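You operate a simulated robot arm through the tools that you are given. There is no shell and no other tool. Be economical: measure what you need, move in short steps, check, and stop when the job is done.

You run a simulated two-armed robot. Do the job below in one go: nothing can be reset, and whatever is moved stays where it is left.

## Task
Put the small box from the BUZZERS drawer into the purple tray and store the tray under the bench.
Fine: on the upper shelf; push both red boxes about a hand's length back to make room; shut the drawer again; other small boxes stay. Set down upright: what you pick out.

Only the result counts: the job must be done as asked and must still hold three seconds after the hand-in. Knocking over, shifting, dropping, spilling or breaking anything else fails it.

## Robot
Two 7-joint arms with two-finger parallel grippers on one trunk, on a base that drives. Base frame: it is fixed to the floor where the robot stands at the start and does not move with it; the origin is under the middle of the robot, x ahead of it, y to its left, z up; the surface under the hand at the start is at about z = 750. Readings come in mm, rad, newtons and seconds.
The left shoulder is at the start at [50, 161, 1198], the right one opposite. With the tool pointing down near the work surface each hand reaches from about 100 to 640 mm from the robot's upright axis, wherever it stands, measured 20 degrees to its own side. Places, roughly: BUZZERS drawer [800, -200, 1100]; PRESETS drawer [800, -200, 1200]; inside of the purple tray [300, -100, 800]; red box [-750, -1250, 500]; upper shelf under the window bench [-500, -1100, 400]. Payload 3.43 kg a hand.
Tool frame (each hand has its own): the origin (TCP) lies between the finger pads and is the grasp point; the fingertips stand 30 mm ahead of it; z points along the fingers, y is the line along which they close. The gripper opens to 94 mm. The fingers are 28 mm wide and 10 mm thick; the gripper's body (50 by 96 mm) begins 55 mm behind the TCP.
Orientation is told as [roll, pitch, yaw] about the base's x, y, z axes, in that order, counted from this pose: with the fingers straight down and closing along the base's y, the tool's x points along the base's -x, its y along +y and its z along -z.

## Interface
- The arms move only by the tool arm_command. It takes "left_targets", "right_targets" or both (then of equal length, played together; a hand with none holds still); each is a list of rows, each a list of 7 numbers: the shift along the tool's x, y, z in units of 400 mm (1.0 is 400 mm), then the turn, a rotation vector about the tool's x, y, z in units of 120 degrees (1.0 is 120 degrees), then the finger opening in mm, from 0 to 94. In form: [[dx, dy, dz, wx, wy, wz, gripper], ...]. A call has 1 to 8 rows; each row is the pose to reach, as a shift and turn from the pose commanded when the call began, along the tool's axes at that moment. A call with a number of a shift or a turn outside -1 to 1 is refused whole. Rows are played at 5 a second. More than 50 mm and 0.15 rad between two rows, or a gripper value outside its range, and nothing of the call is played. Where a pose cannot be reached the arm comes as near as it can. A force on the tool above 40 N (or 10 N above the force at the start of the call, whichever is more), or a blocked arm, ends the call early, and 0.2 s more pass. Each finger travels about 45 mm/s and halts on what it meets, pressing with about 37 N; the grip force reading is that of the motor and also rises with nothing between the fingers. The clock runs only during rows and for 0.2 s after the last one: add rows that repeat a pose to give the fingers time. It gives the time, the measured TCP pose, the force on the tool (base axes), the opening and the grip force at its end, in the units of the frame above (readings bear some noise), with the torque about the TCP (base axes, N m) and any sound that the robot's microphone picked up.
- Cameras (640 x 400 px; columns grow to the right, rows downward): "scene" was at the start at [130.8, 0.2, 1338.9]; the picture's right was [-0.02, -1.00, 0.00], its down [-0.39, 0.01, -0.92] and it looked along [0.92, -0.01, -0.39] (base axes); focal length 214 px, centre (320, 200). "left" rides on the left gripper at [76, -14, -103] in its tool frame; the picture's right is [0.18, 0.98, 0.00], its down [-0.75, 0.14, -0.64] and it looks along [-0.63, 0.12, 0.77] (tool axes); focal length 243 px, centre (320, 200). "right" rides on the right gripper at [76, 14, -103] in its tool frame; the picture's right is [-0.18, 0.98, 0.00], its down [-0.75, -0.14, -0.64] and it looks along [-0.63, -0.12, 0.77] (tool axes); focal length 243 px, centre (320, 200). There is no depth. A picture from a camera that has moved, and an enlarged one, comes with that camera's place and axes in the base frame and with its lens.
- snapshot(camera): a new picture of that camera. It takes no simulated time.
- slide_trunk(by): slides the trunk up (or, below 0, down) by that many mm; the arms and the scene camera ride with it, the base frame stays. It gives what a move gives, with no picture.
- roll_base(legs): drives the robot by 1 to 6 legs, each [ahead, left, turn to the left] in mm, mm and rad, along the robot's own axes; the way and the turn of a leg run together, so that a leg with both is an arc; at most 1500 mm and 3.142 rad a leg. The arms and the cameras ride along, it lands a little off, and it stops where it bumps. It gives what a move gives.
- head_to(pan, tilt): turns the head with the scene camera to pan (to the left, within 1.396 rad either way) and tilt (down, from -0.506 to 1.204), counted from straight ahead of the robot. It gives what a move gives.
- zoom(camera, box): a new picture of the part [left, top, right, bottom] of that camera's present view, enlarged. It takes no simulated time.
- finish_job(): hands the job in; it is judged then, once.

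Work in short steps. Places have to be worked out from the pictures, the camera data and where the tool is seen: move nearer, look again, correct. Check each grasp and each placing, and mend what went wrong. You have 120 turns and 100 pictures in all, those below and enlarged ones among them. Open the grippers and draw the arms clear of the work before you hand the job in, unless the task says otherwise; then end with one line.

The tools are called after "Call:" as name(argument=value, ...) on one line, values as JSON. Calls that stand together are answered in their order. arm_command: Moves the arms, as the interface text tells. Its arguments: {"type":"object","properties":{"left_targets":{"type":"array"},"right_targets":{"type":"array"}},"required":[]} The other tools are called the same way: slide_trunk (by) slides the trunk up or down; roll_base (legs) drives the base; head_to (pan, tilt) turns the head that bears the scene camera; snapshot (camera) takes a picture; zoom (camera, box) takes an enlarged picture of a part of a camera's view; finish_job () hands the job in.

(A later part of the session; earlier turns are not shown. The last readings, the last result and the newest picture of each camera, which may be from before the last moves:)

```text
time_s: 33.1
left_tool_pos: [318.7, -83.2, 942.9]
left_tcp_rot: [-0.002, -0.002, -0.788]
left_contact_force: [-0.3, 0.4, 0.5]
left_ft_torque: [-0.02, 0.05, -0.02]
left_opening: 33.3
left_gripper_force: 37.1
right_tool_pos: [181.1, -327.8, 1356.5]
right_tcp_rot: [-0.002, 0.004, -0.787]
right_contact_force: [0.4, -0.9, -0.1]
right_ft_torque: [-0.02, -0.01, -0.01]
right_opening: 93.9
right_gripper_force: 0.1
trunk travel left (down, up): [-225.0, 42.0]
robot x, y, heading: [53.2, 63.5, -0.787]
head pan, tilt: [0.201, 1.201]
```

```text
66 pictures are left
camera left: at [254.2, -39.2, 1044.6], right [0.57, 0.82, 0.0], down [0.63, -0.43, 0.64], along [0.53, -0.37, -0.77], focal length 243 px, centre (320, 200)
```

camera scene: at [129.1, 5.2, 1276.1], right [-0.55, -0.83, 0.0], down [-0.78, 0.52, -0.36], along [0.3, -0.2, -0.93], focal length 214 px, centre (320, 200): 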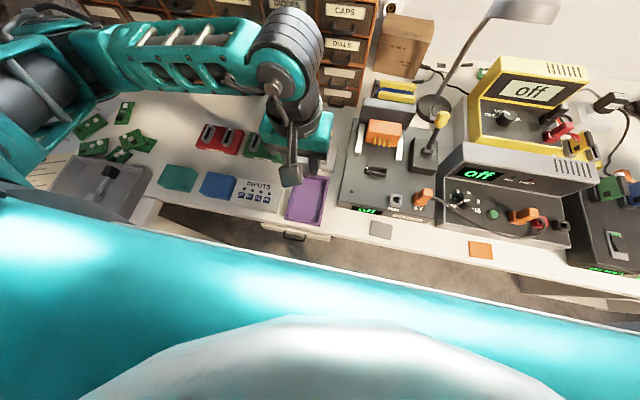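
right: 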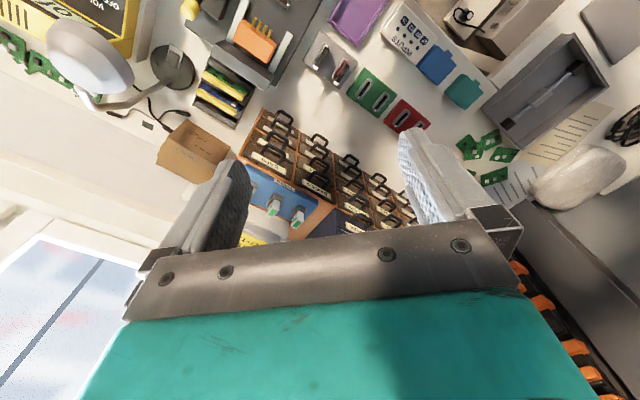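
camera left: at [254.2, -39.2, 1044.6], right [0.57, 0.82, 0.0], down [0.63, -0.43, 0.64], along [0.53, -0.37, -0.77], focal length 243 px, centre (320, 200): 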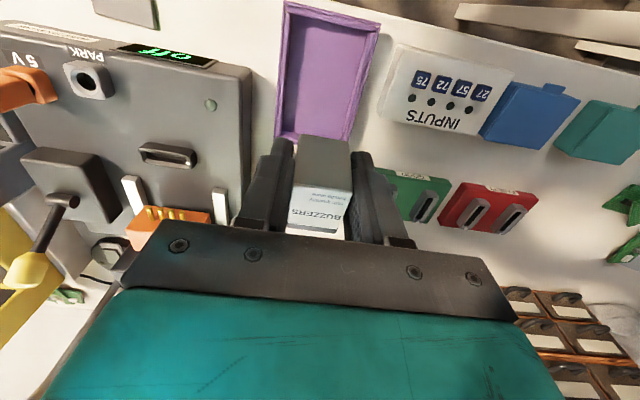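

The hand is above the tray centre (tray about f 218–340, l 122–208). I'll set the box in the far half, leaving the near half for gripping the tray: forward 24 mm and down to z≈805 first.

Call:
arm_command(left_targets=[[-0.03, -0.004, 0.1, 0, 0, 0, 20], [-0.06, -0.004, 0.19, 0, 0, 0, 20], [-0.06, -0.004, 0.27, 0, 0, 0, 20], [-0.06, -0.004, 0.34, 0, 0, 0, 20], [-0.06, -0.004, 0.34, 0, 0, 0, 20]])

Call:
snapshot(camera="left")

Call:
zoom(camera="scene", box=[240, 100, 380, 260])

```text
time_s: 34.3
left_tool_pos: [334.0, -100.2, 806.9]
left_tcp_rot: [-0.004, -0.002, -0.79]
left_contact_force: [-0.4, 0.8, 0.3]
left_ft_torque: [-0.05, -0.01, 0.01]
left_opening: 33.3
left_gripper_force: 37.1
right_tool_pos: [181.5, -327.2, 1356.3]
right_tcp_rot: [-0.001, 0.0, -0.786]
right_contact_force: [-0.3, 0.3, -0.3]
right_ft_torque: [-0.01, 0.01, 0.01]
right_opening: 93.9
right_gripper_force: 0.0
trunk travel left (down, up): [-225.0, 42.0]
robot x, y, heading: [58.2, 62.2, -0.79]
head pan, tilt: [0.201, 1.201]
```

```text
65 pictures are left
camera left: at [269.5, -55.8, 908.5], right [0.57, 0.82, 0.0], down [0.63, -0.43, 0.64], along [0.53, -0.37, -0.77], focal length 243 px, centre (320, 200)
```

left: 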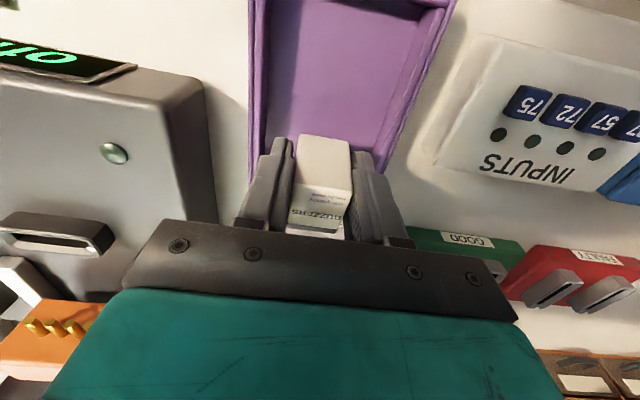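

```text
2.50 times, centred on (310, 180) of scene
camera zoom: at [129.1, 5.2, 1276.1], right [-0.55, -0.83, 0.0], down [-0.78, 0.52, -0.36], along [0.3, -0.2, -0.93], focal length 536 px, centre (345, 250)
```

zoom: 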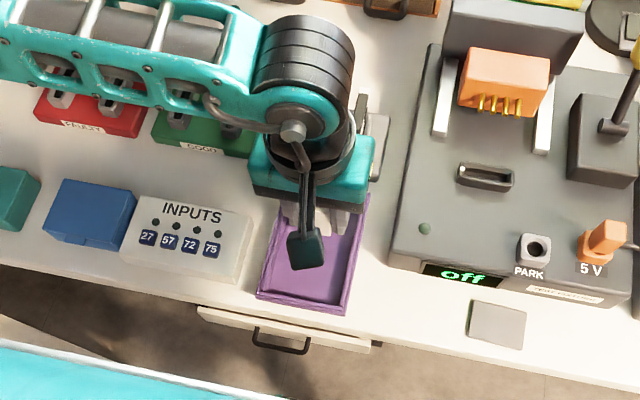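

Fingers and box are inside the tray walls (f 307, l 165 vs tray centre l 164). I lower in small steps toward contact.

Call:
arm_command(left_targets=[[0, 0, 0.01, 0, 0, 0, 20], [0, 0, 0.02, 0, 0, 0, 20], [0, 0, 0.03, 0, 0, 0, 20], [0, 0, 0.03, 0, 0, 0, 20]])

```text
time_s: 35.3
left_tool_pos: [333.8, -100.3, 794.1]
left_tcp_rot: [-0.005, -0.001, -0.79]
left_contact_force: [-0.7, -0.1, -0.7]
left_ft_torque: [-0.01, -0.03, 0.04]
left_opening: 33.4
left_gripper_force: 37.4
right_tool_pos: [181.3, -326.9, 1356.5]
right_tcp_rot: [-0.001, 0.0, -0.787]
right_contact_force: [0.4, -0.2, -0.1]
right_ft_torque: [0.04, 0.0, -0.01]
right_opening: 94.0
right_gripper_force: 0.2
trunk travel left (down, up): [-225.0, 42.0]
robot x, y, heading: [57.7, 63.8, -0.789]
head pan, tilt: [0.201, 1.201]
```

No contact yet; I go on down in 2 mm steps.

Call:
arm_command(left_targets=[[0, 0, 0.005, 0, 0, 0, 20], [0, 0, 0.01, 0, 0, 0, 20], [0, 0, 0.015, 0, 0, 0, 20]])

```text
time_s: 36.1
left_tool_pos: [334.8, -102.1, 790.6]
left_tcp_rot: [-0.005, -0.004, -0.788]
left_contact_force: [0.7, 2.7, 12.9]
left_ft_torque: [-0.03, -0.24, 0.05]
left_opening: 33.1
left_gripper_force: 37.0
right_tool_pos: [180.7, -326.2, 1356.6]
right_tcp_rot: [0.0, 0.0, -0.786]
right_contact_force: [-0.5, -0.9, -0.4]
right_ft_torque: [0.01, 0.0, -0.04]
right_opening: 93.8
right_gripper_force: 0.0
trunk travel left (down, up): [-225.0, 42.0]
robot x, y, heading: [55.6, 62.2, -0.784]
head pan, tilt: [0.201, 1.201]
```

Contact (13 N): the box stands on the tray floor. I open a little (to 46 mm, within the tray walls) and rise.

Call:
arm_command(left_targets=[[0, 0, 0.012, 0, 0, 0, 46], [0, 0, 0.012, 0, 0, 0, 46], [0, 0, 0.012, 0, 0, 0, 46], [0, 0, -0.06, 0, 0, 0, 46], [0, 0, -0.17, 0, 0, 0, 46], [0, 0, -0.28, 0, 0, 0, 46]])

Call:
snapshot(camera="left")

```text
time_s: 37.5
left_tool_pos: [336.5, -100.7, 900.5]
left_tcp_rot: [-0.005, 0.0, -0.788]
left_contact_force: [-0.6, 0.1, 0.5]
left_ft_torque: [-0.02, -0.01, 0.01]
left_opening: 46.0
left_gripper_force: 0.1
right_tool_pos: [182.5, -327.7, 1355.5]
right_tcp_rot: [-0.001, 0.005, -0.788]
right_contact_force: [1.0, -0.7, 0.0]
right_ft_torque: [0.0, 0.02, 0.02]
right_opening: 93.9
right_gripper_force: 0.0
trunk travel left (down, up): [-225.0, 42.0]
robot x, y, heading: [52.0, 62.0, -0.789]
head pan, tilt: [0.201, 1.201]
```

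```text
63 pictures are left
camera left: at [271.5, -55.8, 1002.5], right [0.57, 0.82, 0.0], down [0.63, -0.43, 0.64], along [0.53, -0.37, -0.77], focal length 243 px, centre (320, 200)
```

left: 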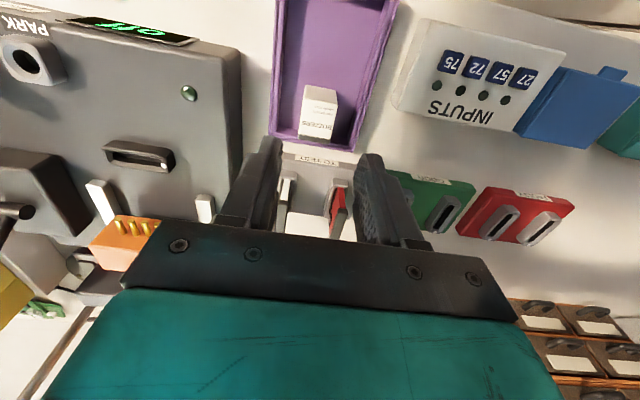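

The box stands upright in the tray's far half. Now I go back up with the left hand, closing the fingers, to shut the drawer.

Call:
arm_command(left_targets=[[-0.01, 0.06, 0.1, 0, 0, 0, 20], [0.0, 0.07, -0.1, 0, 0, 0, 0]])

```text
refused: row 2 steps farther than a row can; nothing moved
```

That was badly written and was refused with nothing moved. Corrected: rise (tool z negative) while moving left.

Call:
arm_command(left_targets=[[0, 0.03, -0.1, 0, 0, 0, 20], [0, 0.1, -0.2, 0, 0, 0, 0], [-0.01, 0.18, -0.29, 0, 0, 0, 0], [-0.02, 0.26, -0.38, 0, 0, 0, 0], [-0.03, 0.34, -0.47, 0, 0, 0, 0], [-0.04, 0.42, -0.56, 0, 0, 0, 0], [-0.06, 0.5, -0.62, 0, 0, 0, 0], [-0.07, 0.5625, -0.68, 0, 0, 0, 0]])

```text
time_s: 39.3
left_tool_pos: [516.0, 41.5, 1171.5]
left_tcp_rot: [-0.004, -0.002, -0.788]
left_contact_force: [-0.6, 0.1, 0.4]
left_ft_torque: [0.03, 0.01, 0.01]
left_opening: 0.0
left_gripper_force: 32.7
right_tool_pos: [181.3, -326.1, 1355.0]
right_tcp_rot: [0.001, 0.001, -0.788]
right_contact_force: [0.1, -0.2, 0.7]
right_ft_torque: [-0.01, -0.04, -0.01]
right_opening: 94.1
right_gripper_force: 0.1
trunk travel left (down, up): [-225.0, 42.0]
robot x, y, heading: [57.9, 60.3, -0.789]
head pan, tilt: [0.201, 1.201]
```

Now I tip the hand forward with closed fingers, in front of the open drawer's label.

Call:
arm_command(left_targets=[[-0.03, -0.002, 0.009, 0, -0.0614, 0, 0], [-0.06, -0.003, 0.018, 0, -0.123, 0, 0], [-0.09, -0.005, 0.028, 0, -0.184, 0, 0], [-0.12, -0.005, 0.037, 0, -0.246, 0, 0], [-0.15, -0.005, 0.046, 0, -0.307, 0, 0], [-0.18, -0.005, 0.055, 0, -0.369, 0, 0], [-0.2125, -0.005, 0.065, 0, -0.43, 0, 0], [-0.2125, -0.005, 0.065, 0, -0.43, 0, 0]])

Call:
snapshot(camera="left")

```text
time_s: 41.1
left_tool_pos: [573.3, -22.9, 1145.2]
left_tcp_rot: [-0.005, -0.906, -0.785]
left_contact_force: [0.3, 0.3, 0.0]
left_ft_torque: [-0.01, 0.04, 0.0]
left_opening: 0.1
left_gripper_force: 32.6
right_tool_pos: [180.8, -327.3, 1355.3]
right_tcp_rot: [-0.001, 0.003, -0.787]
right_contact_force: [-0.1, 0.3, -0.7]
right_ft_torque: [0.01, 0.0, 0.05]
right_opening: 93.9
right_gripper_force: 0.0
trunk travel left (down, up): [-225.0, 42.0]
robot x, y, heading: [52.0, 63.8, -0.788]
head pan, tilt: [0.201, 1.201]
```

```text
62 pictures are left
camera left: at [473.0, 58.1, 1148.2], right [0.62, 0.77, -0.15], down [0.08, 0.13, 0.99], along [0.78, -0.62, 0.02], focal length 243 px, centre (320, 200)
```

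left: 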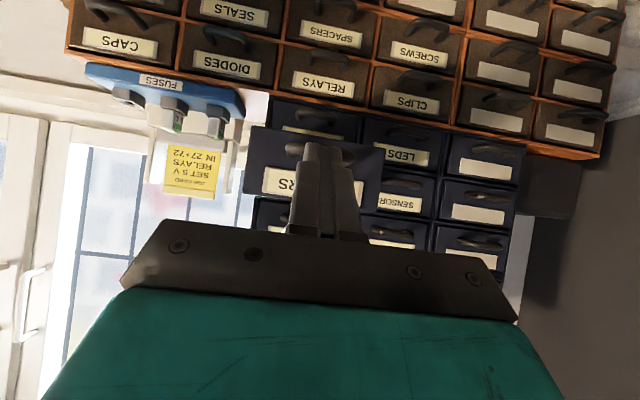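

Aligned with the drawer's label. I push straight in, 135 mm first.

Call:
arm_command(left_targets=[[-0.035, 0.004, 0.044, 0, 0, 0, 0], [-0.069, 0.004, 0.0885, 0, 0, 0, 0], [-0.104, 0.004, 0.133, 0, 0, 0, 0], [-0.139, 0.004, 0.177, 0, 0, 0, 0], [-0.174, 0.004, 0.221, 0, 0, 0, 0], [-0.208, 0.004, 0.2655, 0, 0, 0, 0]])

Call:
snapshot(camera="left")

```text
time_s: 42.5
left_tool_pos: [670.1, -116.4, 1144.0]
left_tcp_rot: [-0.007, -0.9, -0.784]
left_contact_force: [0.6, -0.1, -0.3]
left_ft_torque: [-0.02, 0.01, 0.04]
left_opening: 0.0
left_gripper_force: 33.1
right_tool_pos: [182.4, -327.7, 1355.8]
right_tcp_rot: [-0.001, 0.002, -0.787]
right_contact_force: [-0.1, -0.3, 0.2]
right_ft_torque: [0.03, -0.03, 0.02]
right_opening: 93.8
right_gripper_force: 0.0
trunk travel left (down, up): [-225.0, 42.0]
robot x, y, heading: [57.6, 61.6, -0.787]
head pan, tilt: [0.201, 1.201]
```

```text
61 pictures are left
camera left: at [569.5, -36.2, 1147.8], right [0.62, 0.77, -0.15], down [0.08, 0.13, 0.99], along [0.78, -0.62, 0.02], focal length 243 px, centre (320, 200)
```

left: 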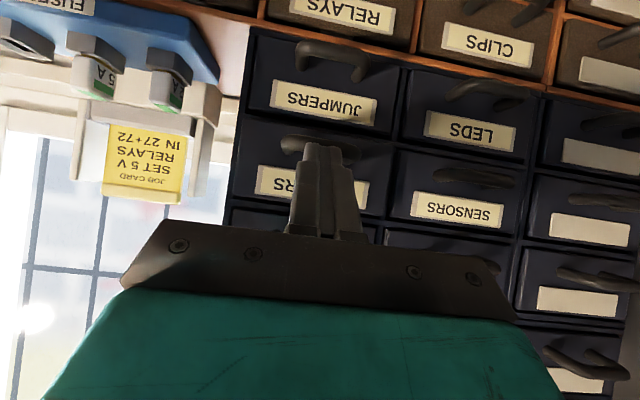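

Drawer nearly in. I push the last ~32 mm in small steps until firm contact.

Call:
arm_command(left_targets=[[-0.018, 0, 0.024, 0, 0, 0, 0], [-0.035, 0, 0.044, 0, 0, 0, 0], [-0.043, 0, 0.055, 0, 0, 0, 0], [-0.051, 0, 0.066, 0, 0, 0, 0], [-0.055, 0, 0.071, 0, 0, 0, 0]])

Call:
snapshot(camera="left")

```text
time_s: 43.2
left_tool_pos: [681.9, -128.6, 1148.5]
left_tcp_rot: [-0.005, -0.898, -0.786]
left_contact_force: [-17.0, 16.2, 8.4]
left_ft_torque: [0.39, 0.34, -0.03]
left_opening: 0.1
left_gripper_force: 33.1
right_tool_pos: [178.9, -324.9, 1356.5]
right_tcp_rot: [-0.001, -0.001, -0.784]
right_contact_force: [-0.5, -0.1, -0.1]
right_ft_torque: [0.03, 0.01, 0.04]
right_opening: 94.1
right_gripper_force: 0.1
trunk travel left (down, up): [-225.0, 42.0]
robot x, y, heading: [52.4, 61.8, -0.788]
head pan, tilt: [0.201, 1.201]
stopped in row 3 (left hand): the force on the tool passed its limit at 50 N (the readings are from after the stop); the commanded pose is now the measured one
```

```text
60 pictures are left
camera left: at [580.7, -47.2, 1152.4], right [0.62, 0.77, -0.15], down [0.08, 0.12, 0.99], along [0.78, -0.62, 0.02], focal length 243 px, centre (320, 200)
```

left: 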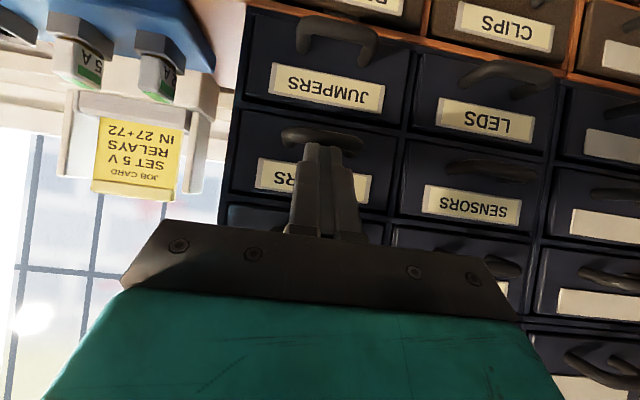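

Firm contact. I back the hand off and check the drawer with the scene camera.

Call:
arm_command(left_targets=[[0, 0, -0.1, 0, 0, 0, 0], [0.05, 0, -0.2, 0, 0, 0, 0], [0.12, 0, -0.3, 0, 0, 0, 0]])

Call:
head_to(pan=0.45, tilt=0.4)

Call:
zoom(camera="scene", box=[240, 110, 400, 240])

Call:
snapshot(camera="left")

```text
time_s: 44.0
left_tool_pos: [597.0, -44.5, 1183.4]
left_tcp_rot: [-0.004, -0.895, -0.787]
left_contact_force: [0.1, 0.2, -0.7]
left_ft_torque: [0.04, -0.02, -0.02]
left_opening: 0.0
left_gripper_force: 32.8
right_tool_pos: [181.0, -327.3, 1356.9]
right_tcp_rot: [0.001, -0.001, -0.786]
right_contact_force: [-0.4, 0.4, 0.8]
right_ft_torque: [-0.03, -0.02, 0.01]
right_opening: 94.1
right_gripper_force: 0.0
trunk travel left (down, up): [-225.0, 42.0]
robot x, y, heading: [53.5, 64.8, -0.787]
head pan, tilt: [0.201, 1.201]
```

```text
time_s: 45.2
left_tool_pos: [597.3, -46.8, 1183.1]
left_tcp_rot: [-0.004, -0.894, -0.784]
left_contact_force: [-0.5, -0.3, -0.6]
left_ft_torque: [0.01, 0.0, 0.02]
left_opening: 0.0
left_gripper_force: 32.6
right_tool_pos: [182.9, -326.1, 1356.5]
right_tcp_rot: [0.0, 0.003, -0.785]
right_contact_force: [0.1, -0.2, 0.0]
right_ft_torque: [0.01, 0.0, 0.02]
right_opening: 93.8
right_gripper_force: 0.1
trunk travel left (down, up): [-225.0, 42.0]
robot x, y, heading: [56.6, 62.0, -0.784]
head pan, tilt: [0.45, 0.4]
```

```text
3.08 times, centred on (320, 175) of scene
camera zoom: at [170.0, 6.0, 1338.9], right [-0.33, -0.94, 0.0], down [-0.37, 0.13, -0.92], along [0.87, -0.3, -0.39], focal length 660 px, centre (320, 277)
```

zoom: 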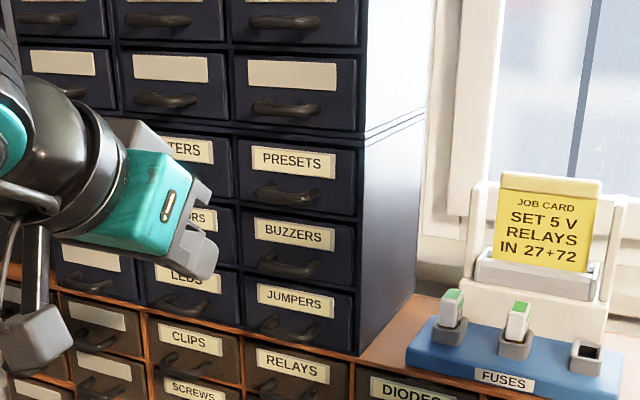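

```text
58 pictures are left
camera left: at [496.6, 34.4, 1187.5], right [0.62, 0.77, -0.15], down [0.08, 0.12, 0.99], along [0.78, -0.62, 0.01], focal length 243 px, centre (320, 200)
```

left: 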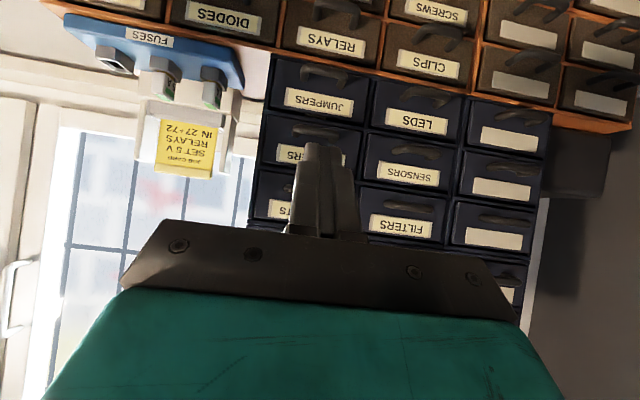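

Call:
zoom(camera="scene", box=[290, 140, 350, 200])

```text
6.67 times, centred on (320, 170) of scene
camera zoom: at [170.0, 6.0, 1338.9], right [-0.33, -0.94, 0.0], down [-0.37, 0.13, -0.92], along [0.87, -0.3, -0.39], focal length 1430 px, centre (320, 400)
```

zoom: 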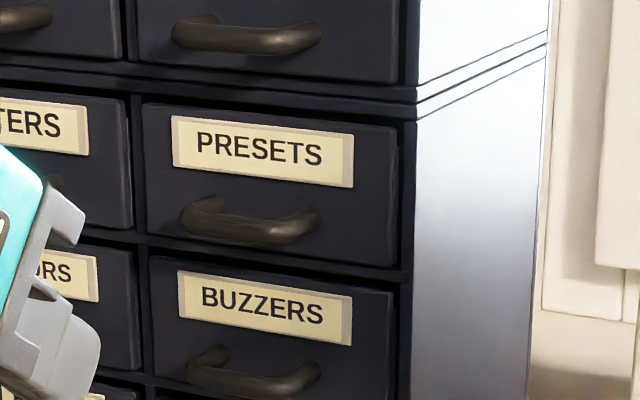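

The drawer is flush with its neighbours. I bring the left arm back to a compact raised pose before driving to scout the shelf.

Call:
arm_command(left_targets=[[-0.014, -0.059, -0.061, 0, 0.053, 0, 0], [-0.027, -0.118, -0.122, 0, 0.107, 0, 0], [-0.041, -0.177, -0.184, 0, 0.16, 0, 0], [-0.055, -0.236, -0.245, 0, 0.213, 0, 0], [-0.069, -0.295, -0.306, 0, 0.267, 0, 0], [-0.083, -0.354, -0.367, 0, 0.32, 0, 0], [-0.096, -0.413, -0.429, 0, 0.373, 0, 0], [-0.11, -0.4725, -0.49, 0, 0.427, 0, 0]])

Call:
head_to(pan=-1.1, tilt=0.6)

Call:
snapshot(camera="scene")

```text
time_s: 47.0
left_tool_pos: [374.2, -87.7, 1339.7]
left_tcp_rot: [-0.004, 0.001, -0.788]
left_contact_force: [0.4, 0.4, -0.3]
left_ft_torque: [0.05, -0.02, 0.01]
left_opening: 0.0
left_gripper_force: 33.4
right_tool_pos: [181.3, -327.6, 1356.7]
right_tcp_rot: [0.0, 0.001, -0.785]
right_contact_force: [-0.1, 0.2, 0.1]
right_ft_torque: [0.0, -0.02, 0.03]
right_opening: 93.8
right_gripper_force: 0.1
trunk travel left (down, up): [-225.0, 42.0]
robot x, y, heading: [56.4, 60.9, -0.781]
head pan, tilt: [0.45, 0.4]
```

```text
time_s: 48.6
left_tool_pos: [377.0, -88.1, 1337.8]
left_tcp_rot: [-0.001, 0.0, -0.788]
left_contact_force: [-0.8, 0.4, 0.5]
left_ft_torque: [0.02, 0.01, 0.0]
left_opening: 0.0
left_gripper_force: 33.3
right_tool_pos: [181.1, -327.3, 1356.2]
right_tcp_rot: [0.002, 0.002, -0.786]
right_contact_force: [0.5, -0.3, 0.0]
right_ft_torque: [0.0, -0.01, -0.01]
right_opening: 93.8
right_gripper_force: 0.1
trunk travel left (down, up): [-225.0, 42.0]
robot x, y, heading: [58.7, 67.0, -0.788]
head pan, tilt: [-1.1, 0.6]
```

```text
56 pictures are left
camera scene: at [55.3, -47.6, 1320.7], right [-0.95, 0.31, 0.0], down [0.17, 0.54, -0.83], along [-0.25, -0.79, -0.56], focal length 214 px, centre (320, 200)
```

scene: 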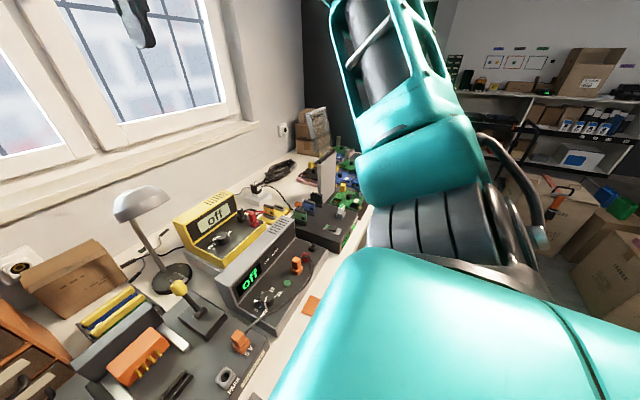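

The path to the right along the bench looks clear (floor boxes are far off). I back off 80 mm, roll right 900 mm, then look under the bench.

Call:
roll_base(legs=[[-80, 0, 0], [0, -900, 0]])

Call:
head_to(pan=-0.75, tilt=0.9)

Call:
snapshot(camera="scene")

```text
time_s: 57.5
left_tool_pos: [-315.7, -667.6, 1338.7]
left_tcp_rot: [-0.002, -0.001, -0.785]
left_contact_force: [0.2, -0.2, 0.0]
left_ft_torque: [0.0, 0.02, 0.02]
left_opening: 0.2
left_gripper_force: 33.2
right_tool_pos: [-508.7, -907.2, 1355.5]
right_tcp_rot: [-0.001, 0.003, -0.782]
right_contact_force: [-0.4, 0.4, 0.4]
right_ft_torque: [-0.01, -0.01, 0.0]
right_opening: 94.0
right_gripper_force: 0.1
trunk travel left (down, up): [-225.0, 42.0]
robot x, y, heading: [-634.6, -517.0, -0.779]
head pan, tilt: [-1.1, 0.6]
```

```text
time_s: 58.4
left_tool_pos: [-314.4, -667.6, 1339.2]
left_tcp_rot: [-0.003, -0.001, -0.786]
left_contact_force: [-0.5, 0.2, -0.6]
left_ft_torque: [-0.01, 0.01, -0.01]
left_opening: 0.1
left_gripper_force: 32.7
right_tool_pos: [-508.4, -907.4, 1356.0]
right_tcp_rot: [-0.001, 0.001, -0.782]
right_contact_force: [0.1, -0.7, -0.9]
right_ft_torque: [-0.02, 0.01, 0.0]
right_opening: 93.9
right_gripper_force: 0.3
trunk travel left (down, up): [-225.0, 42.0]
robot x, y, heading: [-633.3, -520.3, -0.781]
head pan, tilt: [-0.75, 0.901]
```

```text
55 pictures are left
camera scene: at [-606.6, -619.7, 1296.0], right [-1.0, -0.04, 0.0], down [-0.03, 0.78, -0.62], along [0.02, -0.62, -0.78], focal length 214 px, centre (320, 200)
```

scene: 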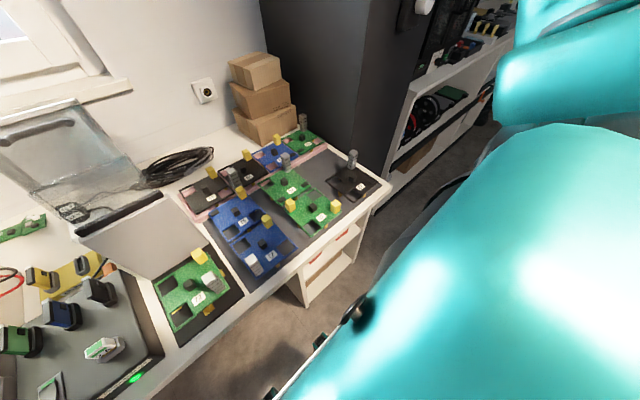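

A shelf unit with red boxes is under the bench's end, just right. Before backing up I look to my right-rear for free floor.

Call:
head_to(pan=-1.39, tilt=0.75)

Call:
snapshot(camera="scene")

Call:
head_to(pan=1.39, tilt=0.75)

Call:
snapshot(camera="scene")

```text
time_s: 59.4
left_tool_pos: [-316.4, -667.6, 1338.6]
left_tcp_rot: [0.0, -0.001, -0.784]
left_contact_force: [0.0, 0.3, 0.4]
left_ft_torque: [0.02, 0.04, -0.01]
left_opening: 0.0
left_gripper_force: 32.8
right_tool_pos: [-508.0, -907.7, 1355.2]
right_tcp_rot: [-0.001, 0.002, -0.782]
right_contact_force: [0.9, 1.0, -0.4]
right_ft_torque: [-0.01, 0.01, 0.01]
right_opening: 94.0
right_gripper_force: 0.0
trunk travel left (down, up): [-225.0, 42.0]
robot x, y, heading: [-634.8, -515.8, -0.78]
head pan, tilt: [-1.389, 0.75]
```

```text
54 pictures are left
camera scene: at [-656.1, -612.7, 1307.8], right [-0.83, 0.56, 0.0], down [0.39, 0.56, -0.73], along [-0.41, -0.6, -0.68], focal length 214 px, centre (320, 200)
```

scene: 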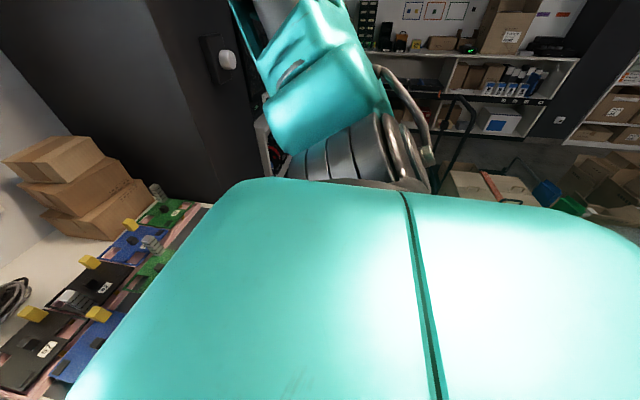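

```text
time_s: 61.8
left_tool_pos: [-314.9, -667.7, 1339.0]
left_tcp_rot: [-0.001, 0.001, -0.784]
left_contact_force: [-0.4, 0.5, -0.4]
left_ft_torque: [-0.02, -0.01, -0.02]
left_opening: 0.0
left_gripper_force: 33.3
right_tool_pos: [-509.1, -907.8, 1356.1]
right_tcp_rot: [0.0, 0.001, -0.781]
right_contact_force: [0.1, 0.2, 0.1]
right_ft_torque: [0.01, -0.01, -0.03]
right_opening: 94.0
right_gripper_force: 0.1
trunk travel left (down, up): [-225.0, 42.0]
robot x, y, heading: [-635.6, -516.7, -0.784]
head pan, tilt: [1.389, 0.75]
```

```text
53 pictures are left
camera scene: at [-541.2, -497.1, 1307.8], right [0.57, -0.82, 0.0], down [-0.56, -0.39, -0.73], along [0.6, 0.42, -0.68], focal length 214 px, centre (320, 200)
```

scene: 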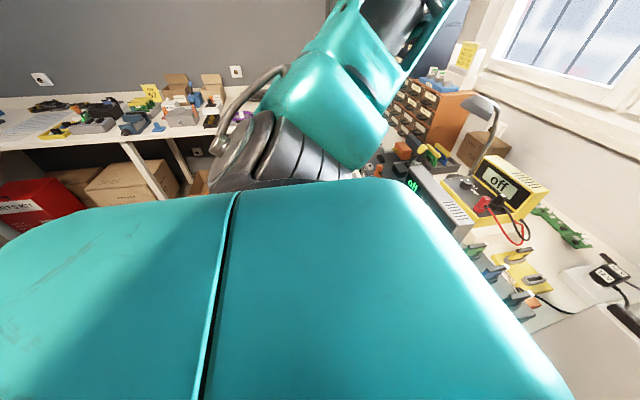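

The surroundings within reach look open; I back up 250 mm and roll right 330 mm, then lower the trunk and look under the bench.

Call:
roll_base(legs=[[-250, 0, 0], [0, -330, 0]])

Call:
slide_trunk(by=-225)

Call:
head_to(pan=0, tilt=0.65)

Call:
snapshot(camera="scene")

```text
time_s: 66.7
left_tool_pos: [-721.2, -723.6, 1339.3]
left_tcp_rot: [-0.002, 0.003, -0.786]
left_contact_force: [-0.6, 1.0, -0.7]
left_ft_torque: [0.01, 0.0, 0.02]
left_opening: 0.0
left_gripper_force: 32.9
right_tool_pos: [-915.2, -963.6, 1357.2]
right_tcp_rot: [-0.001, 0.002, -0.785]
right_contact_force: [-0.4, -0.6, 0.6]
right_ft_torque: [-0.03, 0.01, -0.01]
right_opening: 93.9
right_gripper_force: 0.0
trunk travel left (down, up): [-225.0, 42.0]
robot x, y, heading: [-1044.7, -573.9, -0.78]
head pan, tilt: [1.389, 0.75]
```

```text
time_s: 69.1
left_tool_pos: [-721.4, -723.1, 1113.5]
left_tcp_rot: [-0.002, 0.0, -0.785]
left_contact_force: [0.1, -0.4, 0.5]
left_ft_torque: [-0.01, -0.01, 0.0]
left_opening: 0.0
left_gripper_force: 33.3
right_tool_pos: [-915.6, -961.8, 1131.2]
right_tcp_rot: [-0.001, 0.003, -0.782]
right_contact_force: [0.2, -0.9, -0.4]
right_ft_torque: [-0.02, -0.02, 0.0]
right_opening: 93.8
right_gripper_force: 0.2
trunk travel left (down, up): [0.0, 267.0]
robot x, y, heading: [-1042.1, -570.4, -0.786]
head pan, tilt: [1.389, 0.75]
```

```text
time_s: 70.6
left_tool_pos: [-721.5, -723.4, 1114.1]
left_tcp_rot: [-0.002, 0.002, -0.785]
left_contact_force: [0.3, 0.9, -0.3]
left_ft_torque: [0.01, -0.01, 0.03]
left_opening: 0.3
left_gripper_force: 33.2
right_tool_pos: [-915.5, -962.3, 1131.1]
right_tcp_rot: [0.0, 0.002, -0.782]
right_contact_force: [0.2, 0.6, 0.0]
right_ft_torque: [0.02, 0.01, -0.03]
right_opening: 94.0
right_gripper_force: 0.1
trunk travel left (down, up): [0.0, 267.0]
robot x, y, heading: [-1040.6, -575.5, -0.783]
head pan, tilt: [0.0, 0.649]
```

```text
52 pictures are left
camera scene: at [-954.1, -660.7, 1091.4], right [-0.7, -0.71, 0.0], down [-0.43, 0.43, -0.8], along [0.56, -0.56, -0.6], focal length 214 px, centre (320, 200)
```

scene: 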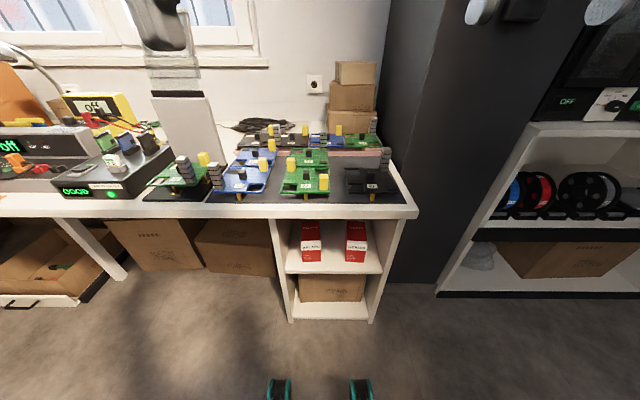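

Clear view: two red boxes stand on the unit's upper shelf. I zoom in.

Call:
zoom(camera="scene", box=[260, 195, 420, 325])

```text
3.08 times, centred on (340, 260) of scene
camera zoom: at [-954.1, -660.7, 1091.4], right [-0.7, -0.71, 0.0], down [-0.43, 0.43, -0.8], along [0.56, -0.56, -0.6], focal length 660 px, centre (258, 15)
```

zoom: 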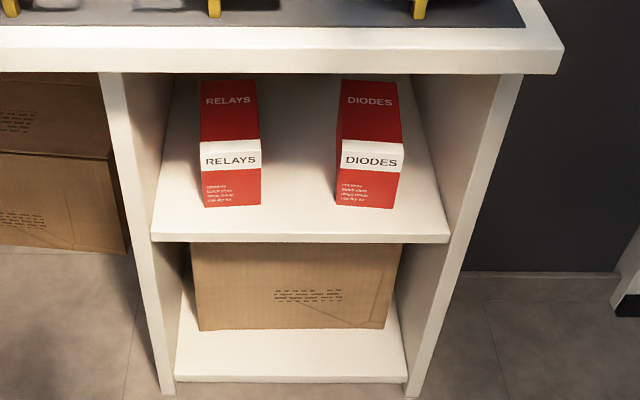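

Shelf top is at z≈425, front edge f≈245, opening l −1020…−1360; box fronts at f≈285 with centres l≈−1111 (RELAYS) and −1270 (DIODES), about 110 high. I plan to set both hands level and low with closed fingers and push both boxes together by driving. First I centre the base and lower the hands in free space.

Call:
roll_base(legs=[[0, -48, 0]])

Call:
arm_command(left_targets=[[-0.019, -0.006, 0.1, 0, -0.0656, 0, 0], [-0.038, -0.012, 0.2, 0, -0.131, 0, 0], [-0.056, -0.019, 0.3, 0, -0.197, 0, 0], [-0.075, -0.025, 0.4, 0, -0.2625, 0, 0], [-0.094, -0.031, 0.5, 0, -0.328, 0, 0], [-0.113, -0.038, 0.6, 0, -0.394, 0, 0], [-0.131, -0.044, 0.7, 0, -0.459, 0, 0], [-0.15, -0.05, 0.8, 0, -0.525, 0, 0]], right_targets=[[-0.009, 0.016, 0.1, 0, -0.0656, 0, 60], [-0.019, 0.032, 0.2, 0, -0.131, 0, 40], [-0.028, 0.049, 0.3, 0, -0.197, 0, 20], [-0.038, 0.065, 0.4, 0, -0.2625, 0, 0], [-0.047, 0.081, 0.5, 0, -0.328, 0, 0], [-0.056, 0.097, 0.6, 0, -0.394, 0, 0], [-0.066, 0.114, 0.7, 0, -0.459, 0, 0], [-0.075, 0.13, 0.8, 0, -0.525, 0, 0]])

Call:
snapshot(camera="scene")

```text
time_s: 71.7
left_tool_pos: [-755.8, -757.1, 1114.3]
left_tcp_rot: [-0.002, -0.002, -0.786]
left_contact_force: [0.1, -0.2, 0.9]
left_ft_torque: [-0.02, 0.0, 0.0]
left_opening: 0.1
left_gripper_force: 32.7
right_tool_pos: [-948.4, -996.3, 1131.2]
right_tcp_rot: [0.0, 0.0, -0.783]
right_contact_force: [0.3, 1.0, 0.4]
right_ft_torque: [0.01, 0.01, 0.0]
right_opening: 93.6
right_gripper_force: 0.1
trunk travel left (down, up): [0.0, 267.0]
robot x, y, heading: [-1078.7, -603.9, -0.781]
head pan, tilt: [0.0, 0.649]
```

```text
time_s: 73.5
left_tool_pos: [-727.6, -816.2, 796.1]
left_tcp_rot: [-0.012, -1.102, -0.779]
left_contact_force: [-0.3, 1.3, 0.1]
left_ft_torque: [-0.03, -0.01, 0.0]
left_opening: 0.2
left_gripper_force: 33.3
left hand out of reach, approached as far as the arm can: row 7
right_tool_pos: [-881.4, -983.3, 803.5]
right_tcp_rot: [-0.001, -1.097, -0.784]
right_contact_force: [-0.2, -0.2, 0.3]
right_ft_torque: [0.01, -0.02, 0.02]
right_opening: 0.0
right_gripper_force: 32.7
right hand out of reach, approached as far as the arm can: row 6, 7, 8
trunk travel left (down, up): [0.0, 267.0]
robot x, y, heading: [-1075.1, -607.2, -0.785]
head pan, tilt: [0.0, 0.649]
```

```text
50 pictures are left
camera scene: at [-988.2, -694.8, 1091.6], right [-0.71, -0.71, 0.0], down [-0.43, 0.43, -0.8], along [0.56, -0.56, -0.6], focal length 214 px, centre (320, 200)
```

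scene: 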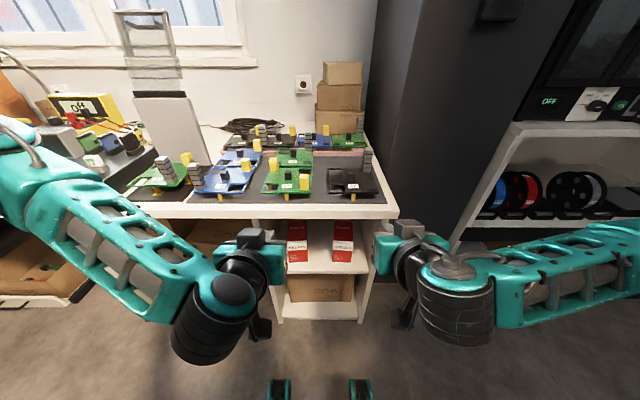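

Both hands are tipped. The forearms come from the sides, so near the bench the arms must be well extended forward. I lower both hands to z≈480 here in the open and check reachability.

Call:
arm_command(left_targets=[[0.088, -0.006, 0.045, 0, -0.015, 0, 0], [0.176, -0.012, 0.09, 0, -0.03, 0, 0], [0.264, -0.018, 0.135, 0, -0.045, 0, 0], [0.352, -0.024, 0.18, 0, -0.06, 0, 0], [0.44, -0.03, 0.225, 0, -0.075, 0, 0], [0.528, -0.036, 0.27, 0, -0.09, 0, 0], [0.616, -0.042, 0.315, 0, -0.105, 0, 0], [0.704, -0.0475, 0.359, 0, -0.12, 0, 0]], right_targets=[[0.09, 0.015, 0.046, 0, -0.015, 0, 0], [0.18, 0.03, 0.092, 0, -0.03, 0, 0], [0.27, 0.046, 0.138, 0, -0.045, 0, 0], [0.36, 0.061, 0.184, 0, -0.06, 0, 0], [0.45, 0.076, 0.229, 0, -0.075, 0, 0], [0.54, 0.092, 0.275, 0, -0.09, 0, 0], [0.63, 0.107, 0.321, 0, -0.105, 0, 0], [0.72, 0.122, 0.367, 0, -0.12, 0, 0]])

Call:
snapshot(camera="scene")

```text
time_s: 75.1
left_tool_pos: [-799.5, -882.9, 626.3]
left_tcp_rot: [0.007, -1.293, -0.777]
left_contact_force: [0.1, -0.5, 0.4]
left_ft_torque: [0.01, -0.02, 0.02]
left_opening: 0.0
left_gripper_force: 33.3
left hand out of reach, approached as far as the arm can: row 3, 4, 5, 6, 7
right_tool_pos: [-849.7, -954.6, 552.2]
right_tcp_rot: [-0.018, -1.321, -0.764]
right_contact_force: [-13.3, 5.7, 28.0]
right_ft_torque: [3.24, 3.45, 0.83]
right_opening: 0.0
right_gripper_force: 33.0
trunk travel left (down, up): [0.0, 267.0]
robot x, y, heading: [-1074.7, -605.0, -0.79]
head pan, tilt: [0.0, 0.649]
stopped in row 7 (right hand): the force on the tool passed its limit at 171 N (the readings are from after the stop); the commanded pose is now the measured one
```

```text
49 pictures are left
camera scene: at [-987.9, -693.8, 1092.1], right [-0.71, -0.71, 0.0], down [-0.43, 0.43, -0.8], along [0.56, -0.56, -0.6], focal length 214 px, centre (320, 200)
```

scene: 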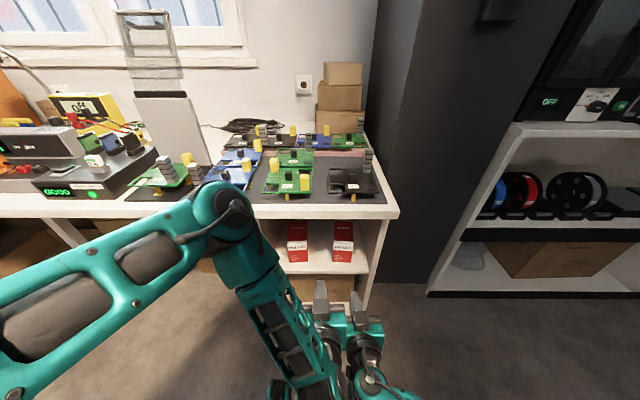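

The hands bumped each other: the left elbow swung forward. I lift the left arm back out first, then work with one arm at a time.

Call:
arm_command(left_targets=[[-0.09, 0.02, -0.03, 0, 0.02, 0, 0], [-0.18, 0.04, -0.055, 0, 0.04, 0, 0], [-0.27, 0.06, -0.08, 0, 0.06, 0, 0], [-0.36, 0.09, -0.105, 0, 0.08, 0, 0], [-0.45, 0.12, -0.13, 0, 0.09, 0, 0]])

Call:
snapshot(camera="scene")

```text
time_s: 76.4
left_tool_pos: [-766.5, -848.2, 814.9]
left_tcp_rot: [0.006, -1.1, -0.777]
left_contact_force: [-0.8, -0.3, 0.3]
left_ft_torque: [-0.02, 0.01, 0.0]
left_opening: 0.4
left_gripper_force: 33.0
right_tool_pos: [-849.2, -954.3, 551.3]
right_tcp_rot: [-0.008, -1.324, -0.776]
right_contact_force: [-7.9, 1.7, 18.0]
right_ft_torque: [1.91, 2.16, 0.67]
right_opening: 0.1
right_gripper_force: 33.0
trunk travel left (down, up): [0.0, 267.0]
robot x, y, heading: [-1072.7, -605.4, -0.78]
head pan, tilt: [0.0, 0.649]
stopped in row 5 (right hand): the force on the tool passed its limit at 42 N (the readings are from after the stop); the commanded pose is now the measured one
```

```text
48 pictures are left
camera scene: at [-987.9, -693.9, 1091.1], right [-0.71, -0.71, 0.0], down [-0.43, 0.43, -0.8], along [0.56, -0.56, -0.6], focal length 214 px, centre (320, 200)
```

scene: 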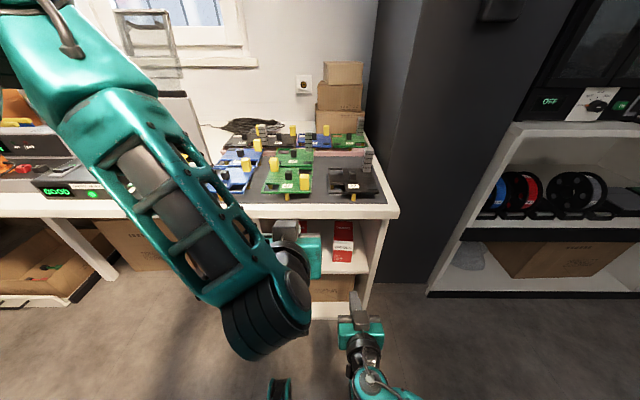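

The right arm now hangs in a useful way (forearm low, hand forward). I take the left arm further up and to the side so that it's fully clear.

Call:
arm_command(left_targets=[[-0.09, 0.05, -0.045, 0, 0.03, 0, 0], [-0.18, 0.1, -0.09, 0, 0.06, 0, 0], [-0.27, 0.15, -0.135, 0, 0.09, 0, 0], [-0.36, 0.2, -0.18, 0, 0.12, 0, 0], [-0.45, 0.25, -0.23, 0, 0.15, 0, 0]])

Call:
snapshot(camera="scene")

```text
time_s: 77.6
left_tool_pos: [-699.3, -775.0, 1018.1]
left_tcp_rot: [0.003, -0.786, -0.774]
left_contact_force: [-0.5, 0.3, 0.6]
left_ft_torque: [0.04, 0.02, 0.03]
left_opening: 0.0
left_gripper_force: 32.7
right_tool_pos: [-848.9, -955.1, 550.7]
right_tcp_rot: [-0.005, -1.323, -0.775]
right_contact_force: [-1.4, 1.6, 20.0]
right_ft_torque: [2.17, 1.75, -0.18]
right_opening: 0.1
right_gripper_force: 32.9
trunk travel left (down, up): [0.0, 267.0]
robot x, y, heading: [-1075.0, -604.1, -0.779]
head pan, tilt: [0.0, 0.649]
```

```text
47 pictures are left
camera scene: at [-987.8, -693.8, 1091.6], right [-0.71, -0.71, 0.0], down [-0.43, 0.43, -0.8], along [0.56, -0.56, -0.6], focal length 214 px, centre (320, 200)
```

scene: 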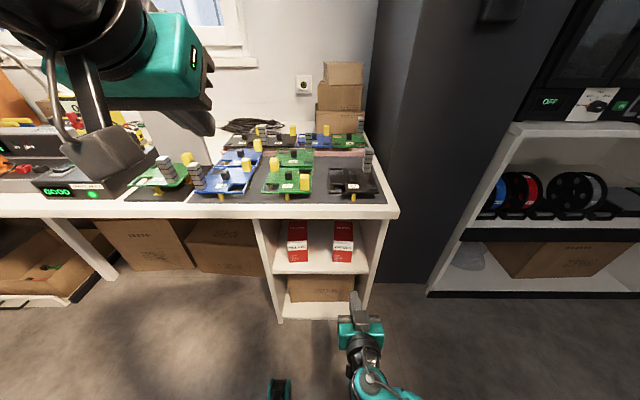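

The right hand still reads 20 N upward, probably its arm resting on my own base. I look down closely before moving it.

Call:
head_to(pan=-0.3, tilt=1.2)

Call:
snapshot(camera="scene")

Call:
snapshot(camera="right")

```text
time_s: 78.6
left_tool_pos: [-699.8, -775.9, 1016.7]
left_tcp_rot: [0.003, -0.787, -0.773]
left_contact_force: [0.4, 0.2, 0.4]
left_ft_torque: [-0.04, 0.0, 0.02]
left_opening: 0.1
left_gripper_force: 33.1
right_tool_pos: [-849.4, -954.8, 550.8]
right_tcp_rot: [-0.007, -1.324, -0.775]
right_contact_force: [3.9, 0.7, 19.1]
right_ft_torque: [1.99, 1.36, -0.52]
right_opening: 0.0
right_gripper_force: 32.8
trunk travel left (down, up): [0.0, 267.0]
robot x, y, heading: [-1077.4, -607.4, -0.779]
head pan, tilt: [-0.3, 1.201]
```

```text
46 pictures are left
camera scene: at [-1022.9, -682.0, 1051.2], right [-0.88, -0.47, 0.0], down [-0.44, 0.82, -0.36], along [0.17, -0.32, -0.93], focal length 214 px, centre (320, 200)
```

scene: 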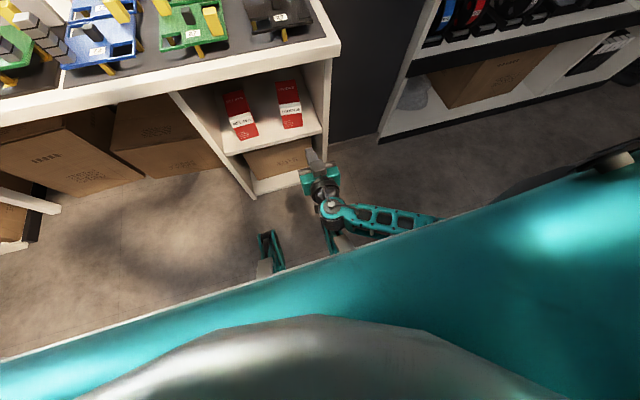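

```text
45 pictures are left
camera right: at [-924.0, -863.0, 503.5], right [0.72, 0.67, 0.18], down [-0.41, 0.21, 0.89], along [0.56, -0.72, 0.42], focal length 243 px, centre (320, 200)
```

right: 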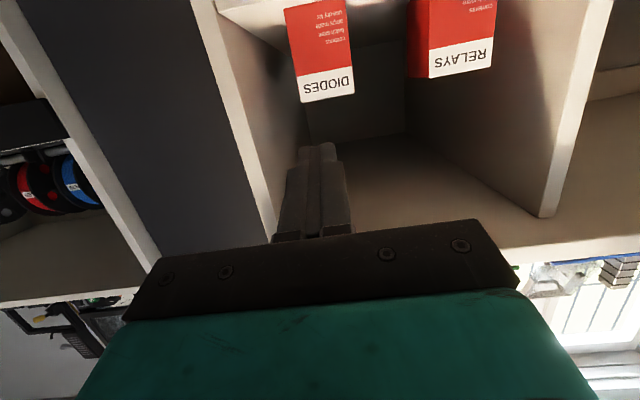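

The right camera shows both boxes well (DIODES centre l≈−1270, RELAYS ≈−1115, tops z≈522). The right arm's low elbow-out posture suits this, so I'll use it: first forward 45 and down 66 mm, to get off whatever it rests on and level with the boxes.

Call:
arm_command(right_targets=[[-0.02, 0.003, 0.08, 0, 0, 0, 0], [0.03, 0.007, 0.1, 0, 0, 0, 0], [0.08, 0.01, 0.125, 0, 0, 0, 0], [0.1325, 0.0135, 0.149, 0, 0, 0, 0], [0.1325, 0.0135, 0.149, 0, 0, 0, 0]])

Call:
snapshot(camera="right")

Call:
snapshot(camera="scene")

```text
time_s: 78.9
left_tool_pos: [-698.6, -776.7, 1017.4]
left_tcp_rot: [0.004, -0.788, -0.773]
left_contact_force: [-0.7, -0.3, -0.4]
left_ft_torque: [-0.03, 0.01, 0.06]
left_opening: 0.1
left_gripper_force: 32.8
right_tool_pos: [-848.2, -955.3, 551.9]
right_tcp_rot: [-0.008, -1.318, -0.767]
right_contact_force: [-4.4, 1.8, 10.6]
right_ft_torque: [1.23, 1.36, 0.34]
right_opening: 0.0
right_gripper_force: 33.1
trunk travel left (down, up): [0.0, 267.0]
robot x, y, heading: [-1073.1, -610.1, -0.781]
head pan, tilt: [-0.3, 1.201]
stopped in row 1 (right hand): the force on the tool passed its limit at 63 N (the readings are from after the stop); the commanded pose is now the measured one
```

```text
44 pictures are left
camera right: at [-922.5, -863.2, 503.5], right [0.72, 0.67, 0.18], down [-0.41, 0.2, 0.89], along [0.56, -0.71, 0.42], focal length 243 px, centre (320, 200)
```

right: 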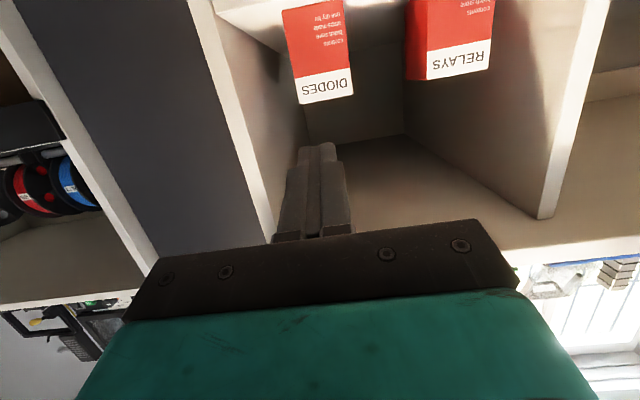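

```text
43 pictures are left
camera scene: at [-1022.9, -682.4, 1050.9], right [-0.88, -0.47, 0.0], down [-0.44, 0.82, -0.36], along [0.17, -0.32, -0.93], focal length 214 px, centre (320, 200)
```

scene: 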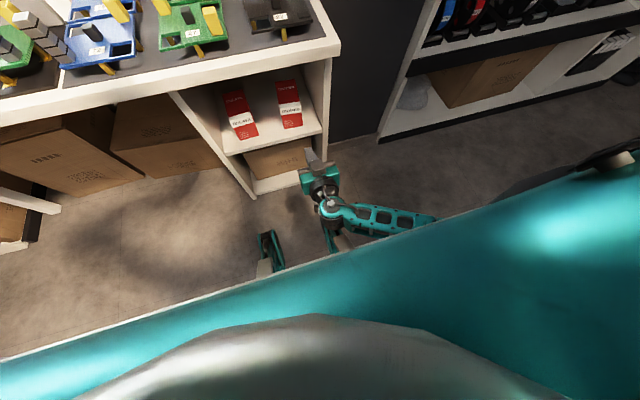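

Still blocked. I zoom in around the right wrist to find what it touches.

Call:
zoom(camera="scene", box=[240, 130, 460, 290])

```text
2.50 times, centred on (350, 210) of scene
camera zoom: at [-1022.9, -682.4, 1050.9], right [-0.88, -0.47, 0.0], down [-0.44, 0.82, -0.36], along [0.17, -0.32, -0.93], focal length 536 px, centre (245, 175)
```

zoom: 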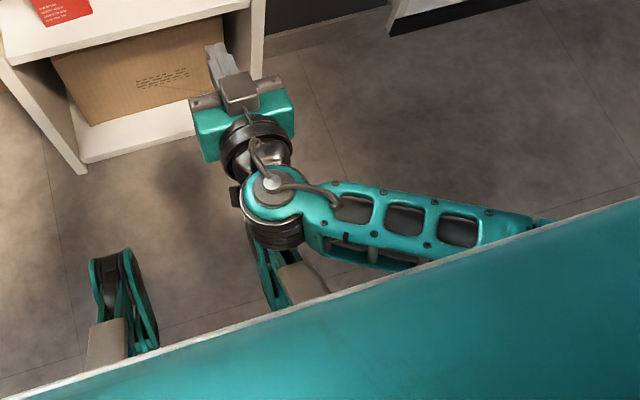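

The wrist drum sits just above my right base foot. I lift 60 mm first and read the force.

Call:
arm_command(right_targets=[[-0.05, 0, -0.012, 0, 0, 0, 0], [-0.1, 0, -0.025, 0, 0, 0, 0], [-0.1455, 0, -0.037, 0, 0, 0, 0], [-0.1455, 0, -0.037, 0, 0, 0, 0]])

```text
time_s: 79.9
left_tool_pos: [-698.3, -776.4, 1016.9]
left_tcp_rot: [0.006, -0.789, -0.772]
left_contact_force: [-1.1, 0.0, 0.4]
left_ft_torque: [0.01, 0.02, -0.02]
left_opening: 0.0
left_gripper_force: 33.6
right_tool_pos: [-848.0, -956.4, 608.3]
right_tcp_rot: [-0.015, -1.315, -0.763]
right_contact_force: [0.3, -0.4, -0.4]
right_ft_torque: [-0.02, 0.0, 0.03]
right_opening: 0.0
right_gripper_force: 32.5
trunk travel left (down, up): [0.0, 267.0]
robot x, y, heading: [-1077.2, -606.6, -0.781]
head pan, tilt: [-0.3, 1.201]
```

Free now (0 N). I go forward 75 mm at this height to pass the foot, then down to z≈485 with a little more tilt.

Call:
arm_command(right_targets=[[-0.024, 0.005, 0.09, 0, 0, 0, 0], [-0.0475, 0.01, 0.181, 0, 0.01, 0, 0], [0.03, 0.014, 0.201, 0, 0.027, 0, 0], [0.105, 0.014, 0.221, 0, 0.044, 0, 0], [0.18, 0.014, 0.24, 0, 0.061, 0, 0], [0.2545, 0.014, 0.26, 0, 0.079, 0, 0], [0.2545, 0.014, 0.26, 0, 0.079, 0, 0]])

Call:
snapshot(camera="right")

Call:
snapshot(camera="scene")

```text
time_s: 81.7
left_tool_pos: [-697.9, -775.5, 1015.7]
left_tcp_rot: [0.005, -0.787, -0.772]
left_contact_force: [0.2, -0.9, 0.0]
left_ft_torque: [-0.04, -0.03, 0.01]
left_opening: 0.0
left_gripper_force: 32.8
right_tool_pos: [-823.0, -1037.4, 470.5]
right_tcp_rot: [-0.221, -1.133, -0.574]
right_contact_force: [1.1, -1.1, -0.9]
right_ft_torque: [0.0, 0.02, 0.01]
right_opening: 0.0
right_gripper_force: 32.9
trunk travel left (down, up): [0.0, 267.0]
robot x, y, heading: [-1074.5, -604.4, -0.786]
head pan, tilt: [-0.3, 1.201]
stopped in row 7 (right hand): the arm was blocked; the commanded pose is now the measured one
```

```text
41 pictures are left
camera right: at [-904.5, -941.5, 443.4], right [0.75, 0.66, 0.08], down [-0.23, 0.15, 0.96], along [0.62, -0.74, 0.27], focal length 243 px, centre (320, 200)
```

right: 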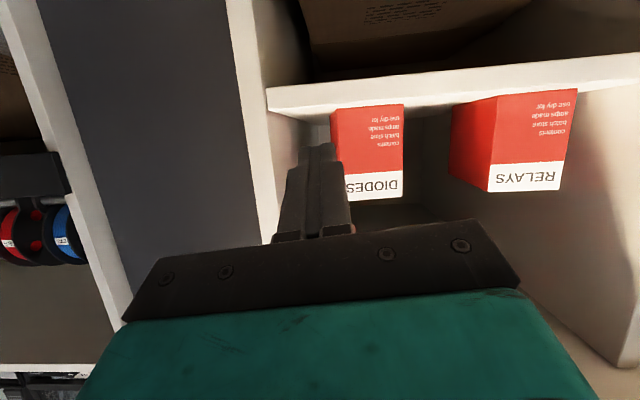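

```text
40 pictures are left
camera scene: at [-1022.7, -682.7, 1051.1], right [-0.88, -0.47, 0.0], down [-0.44, 0.82, -0.36], along [0.17, -0.32, -0.93], focal length 214 px, centre (320, 200)
```

scene: 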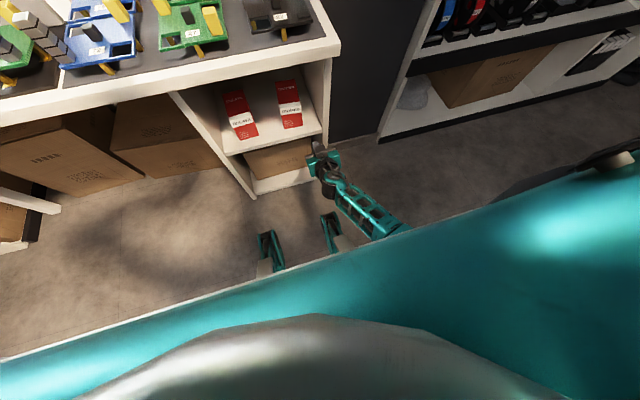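

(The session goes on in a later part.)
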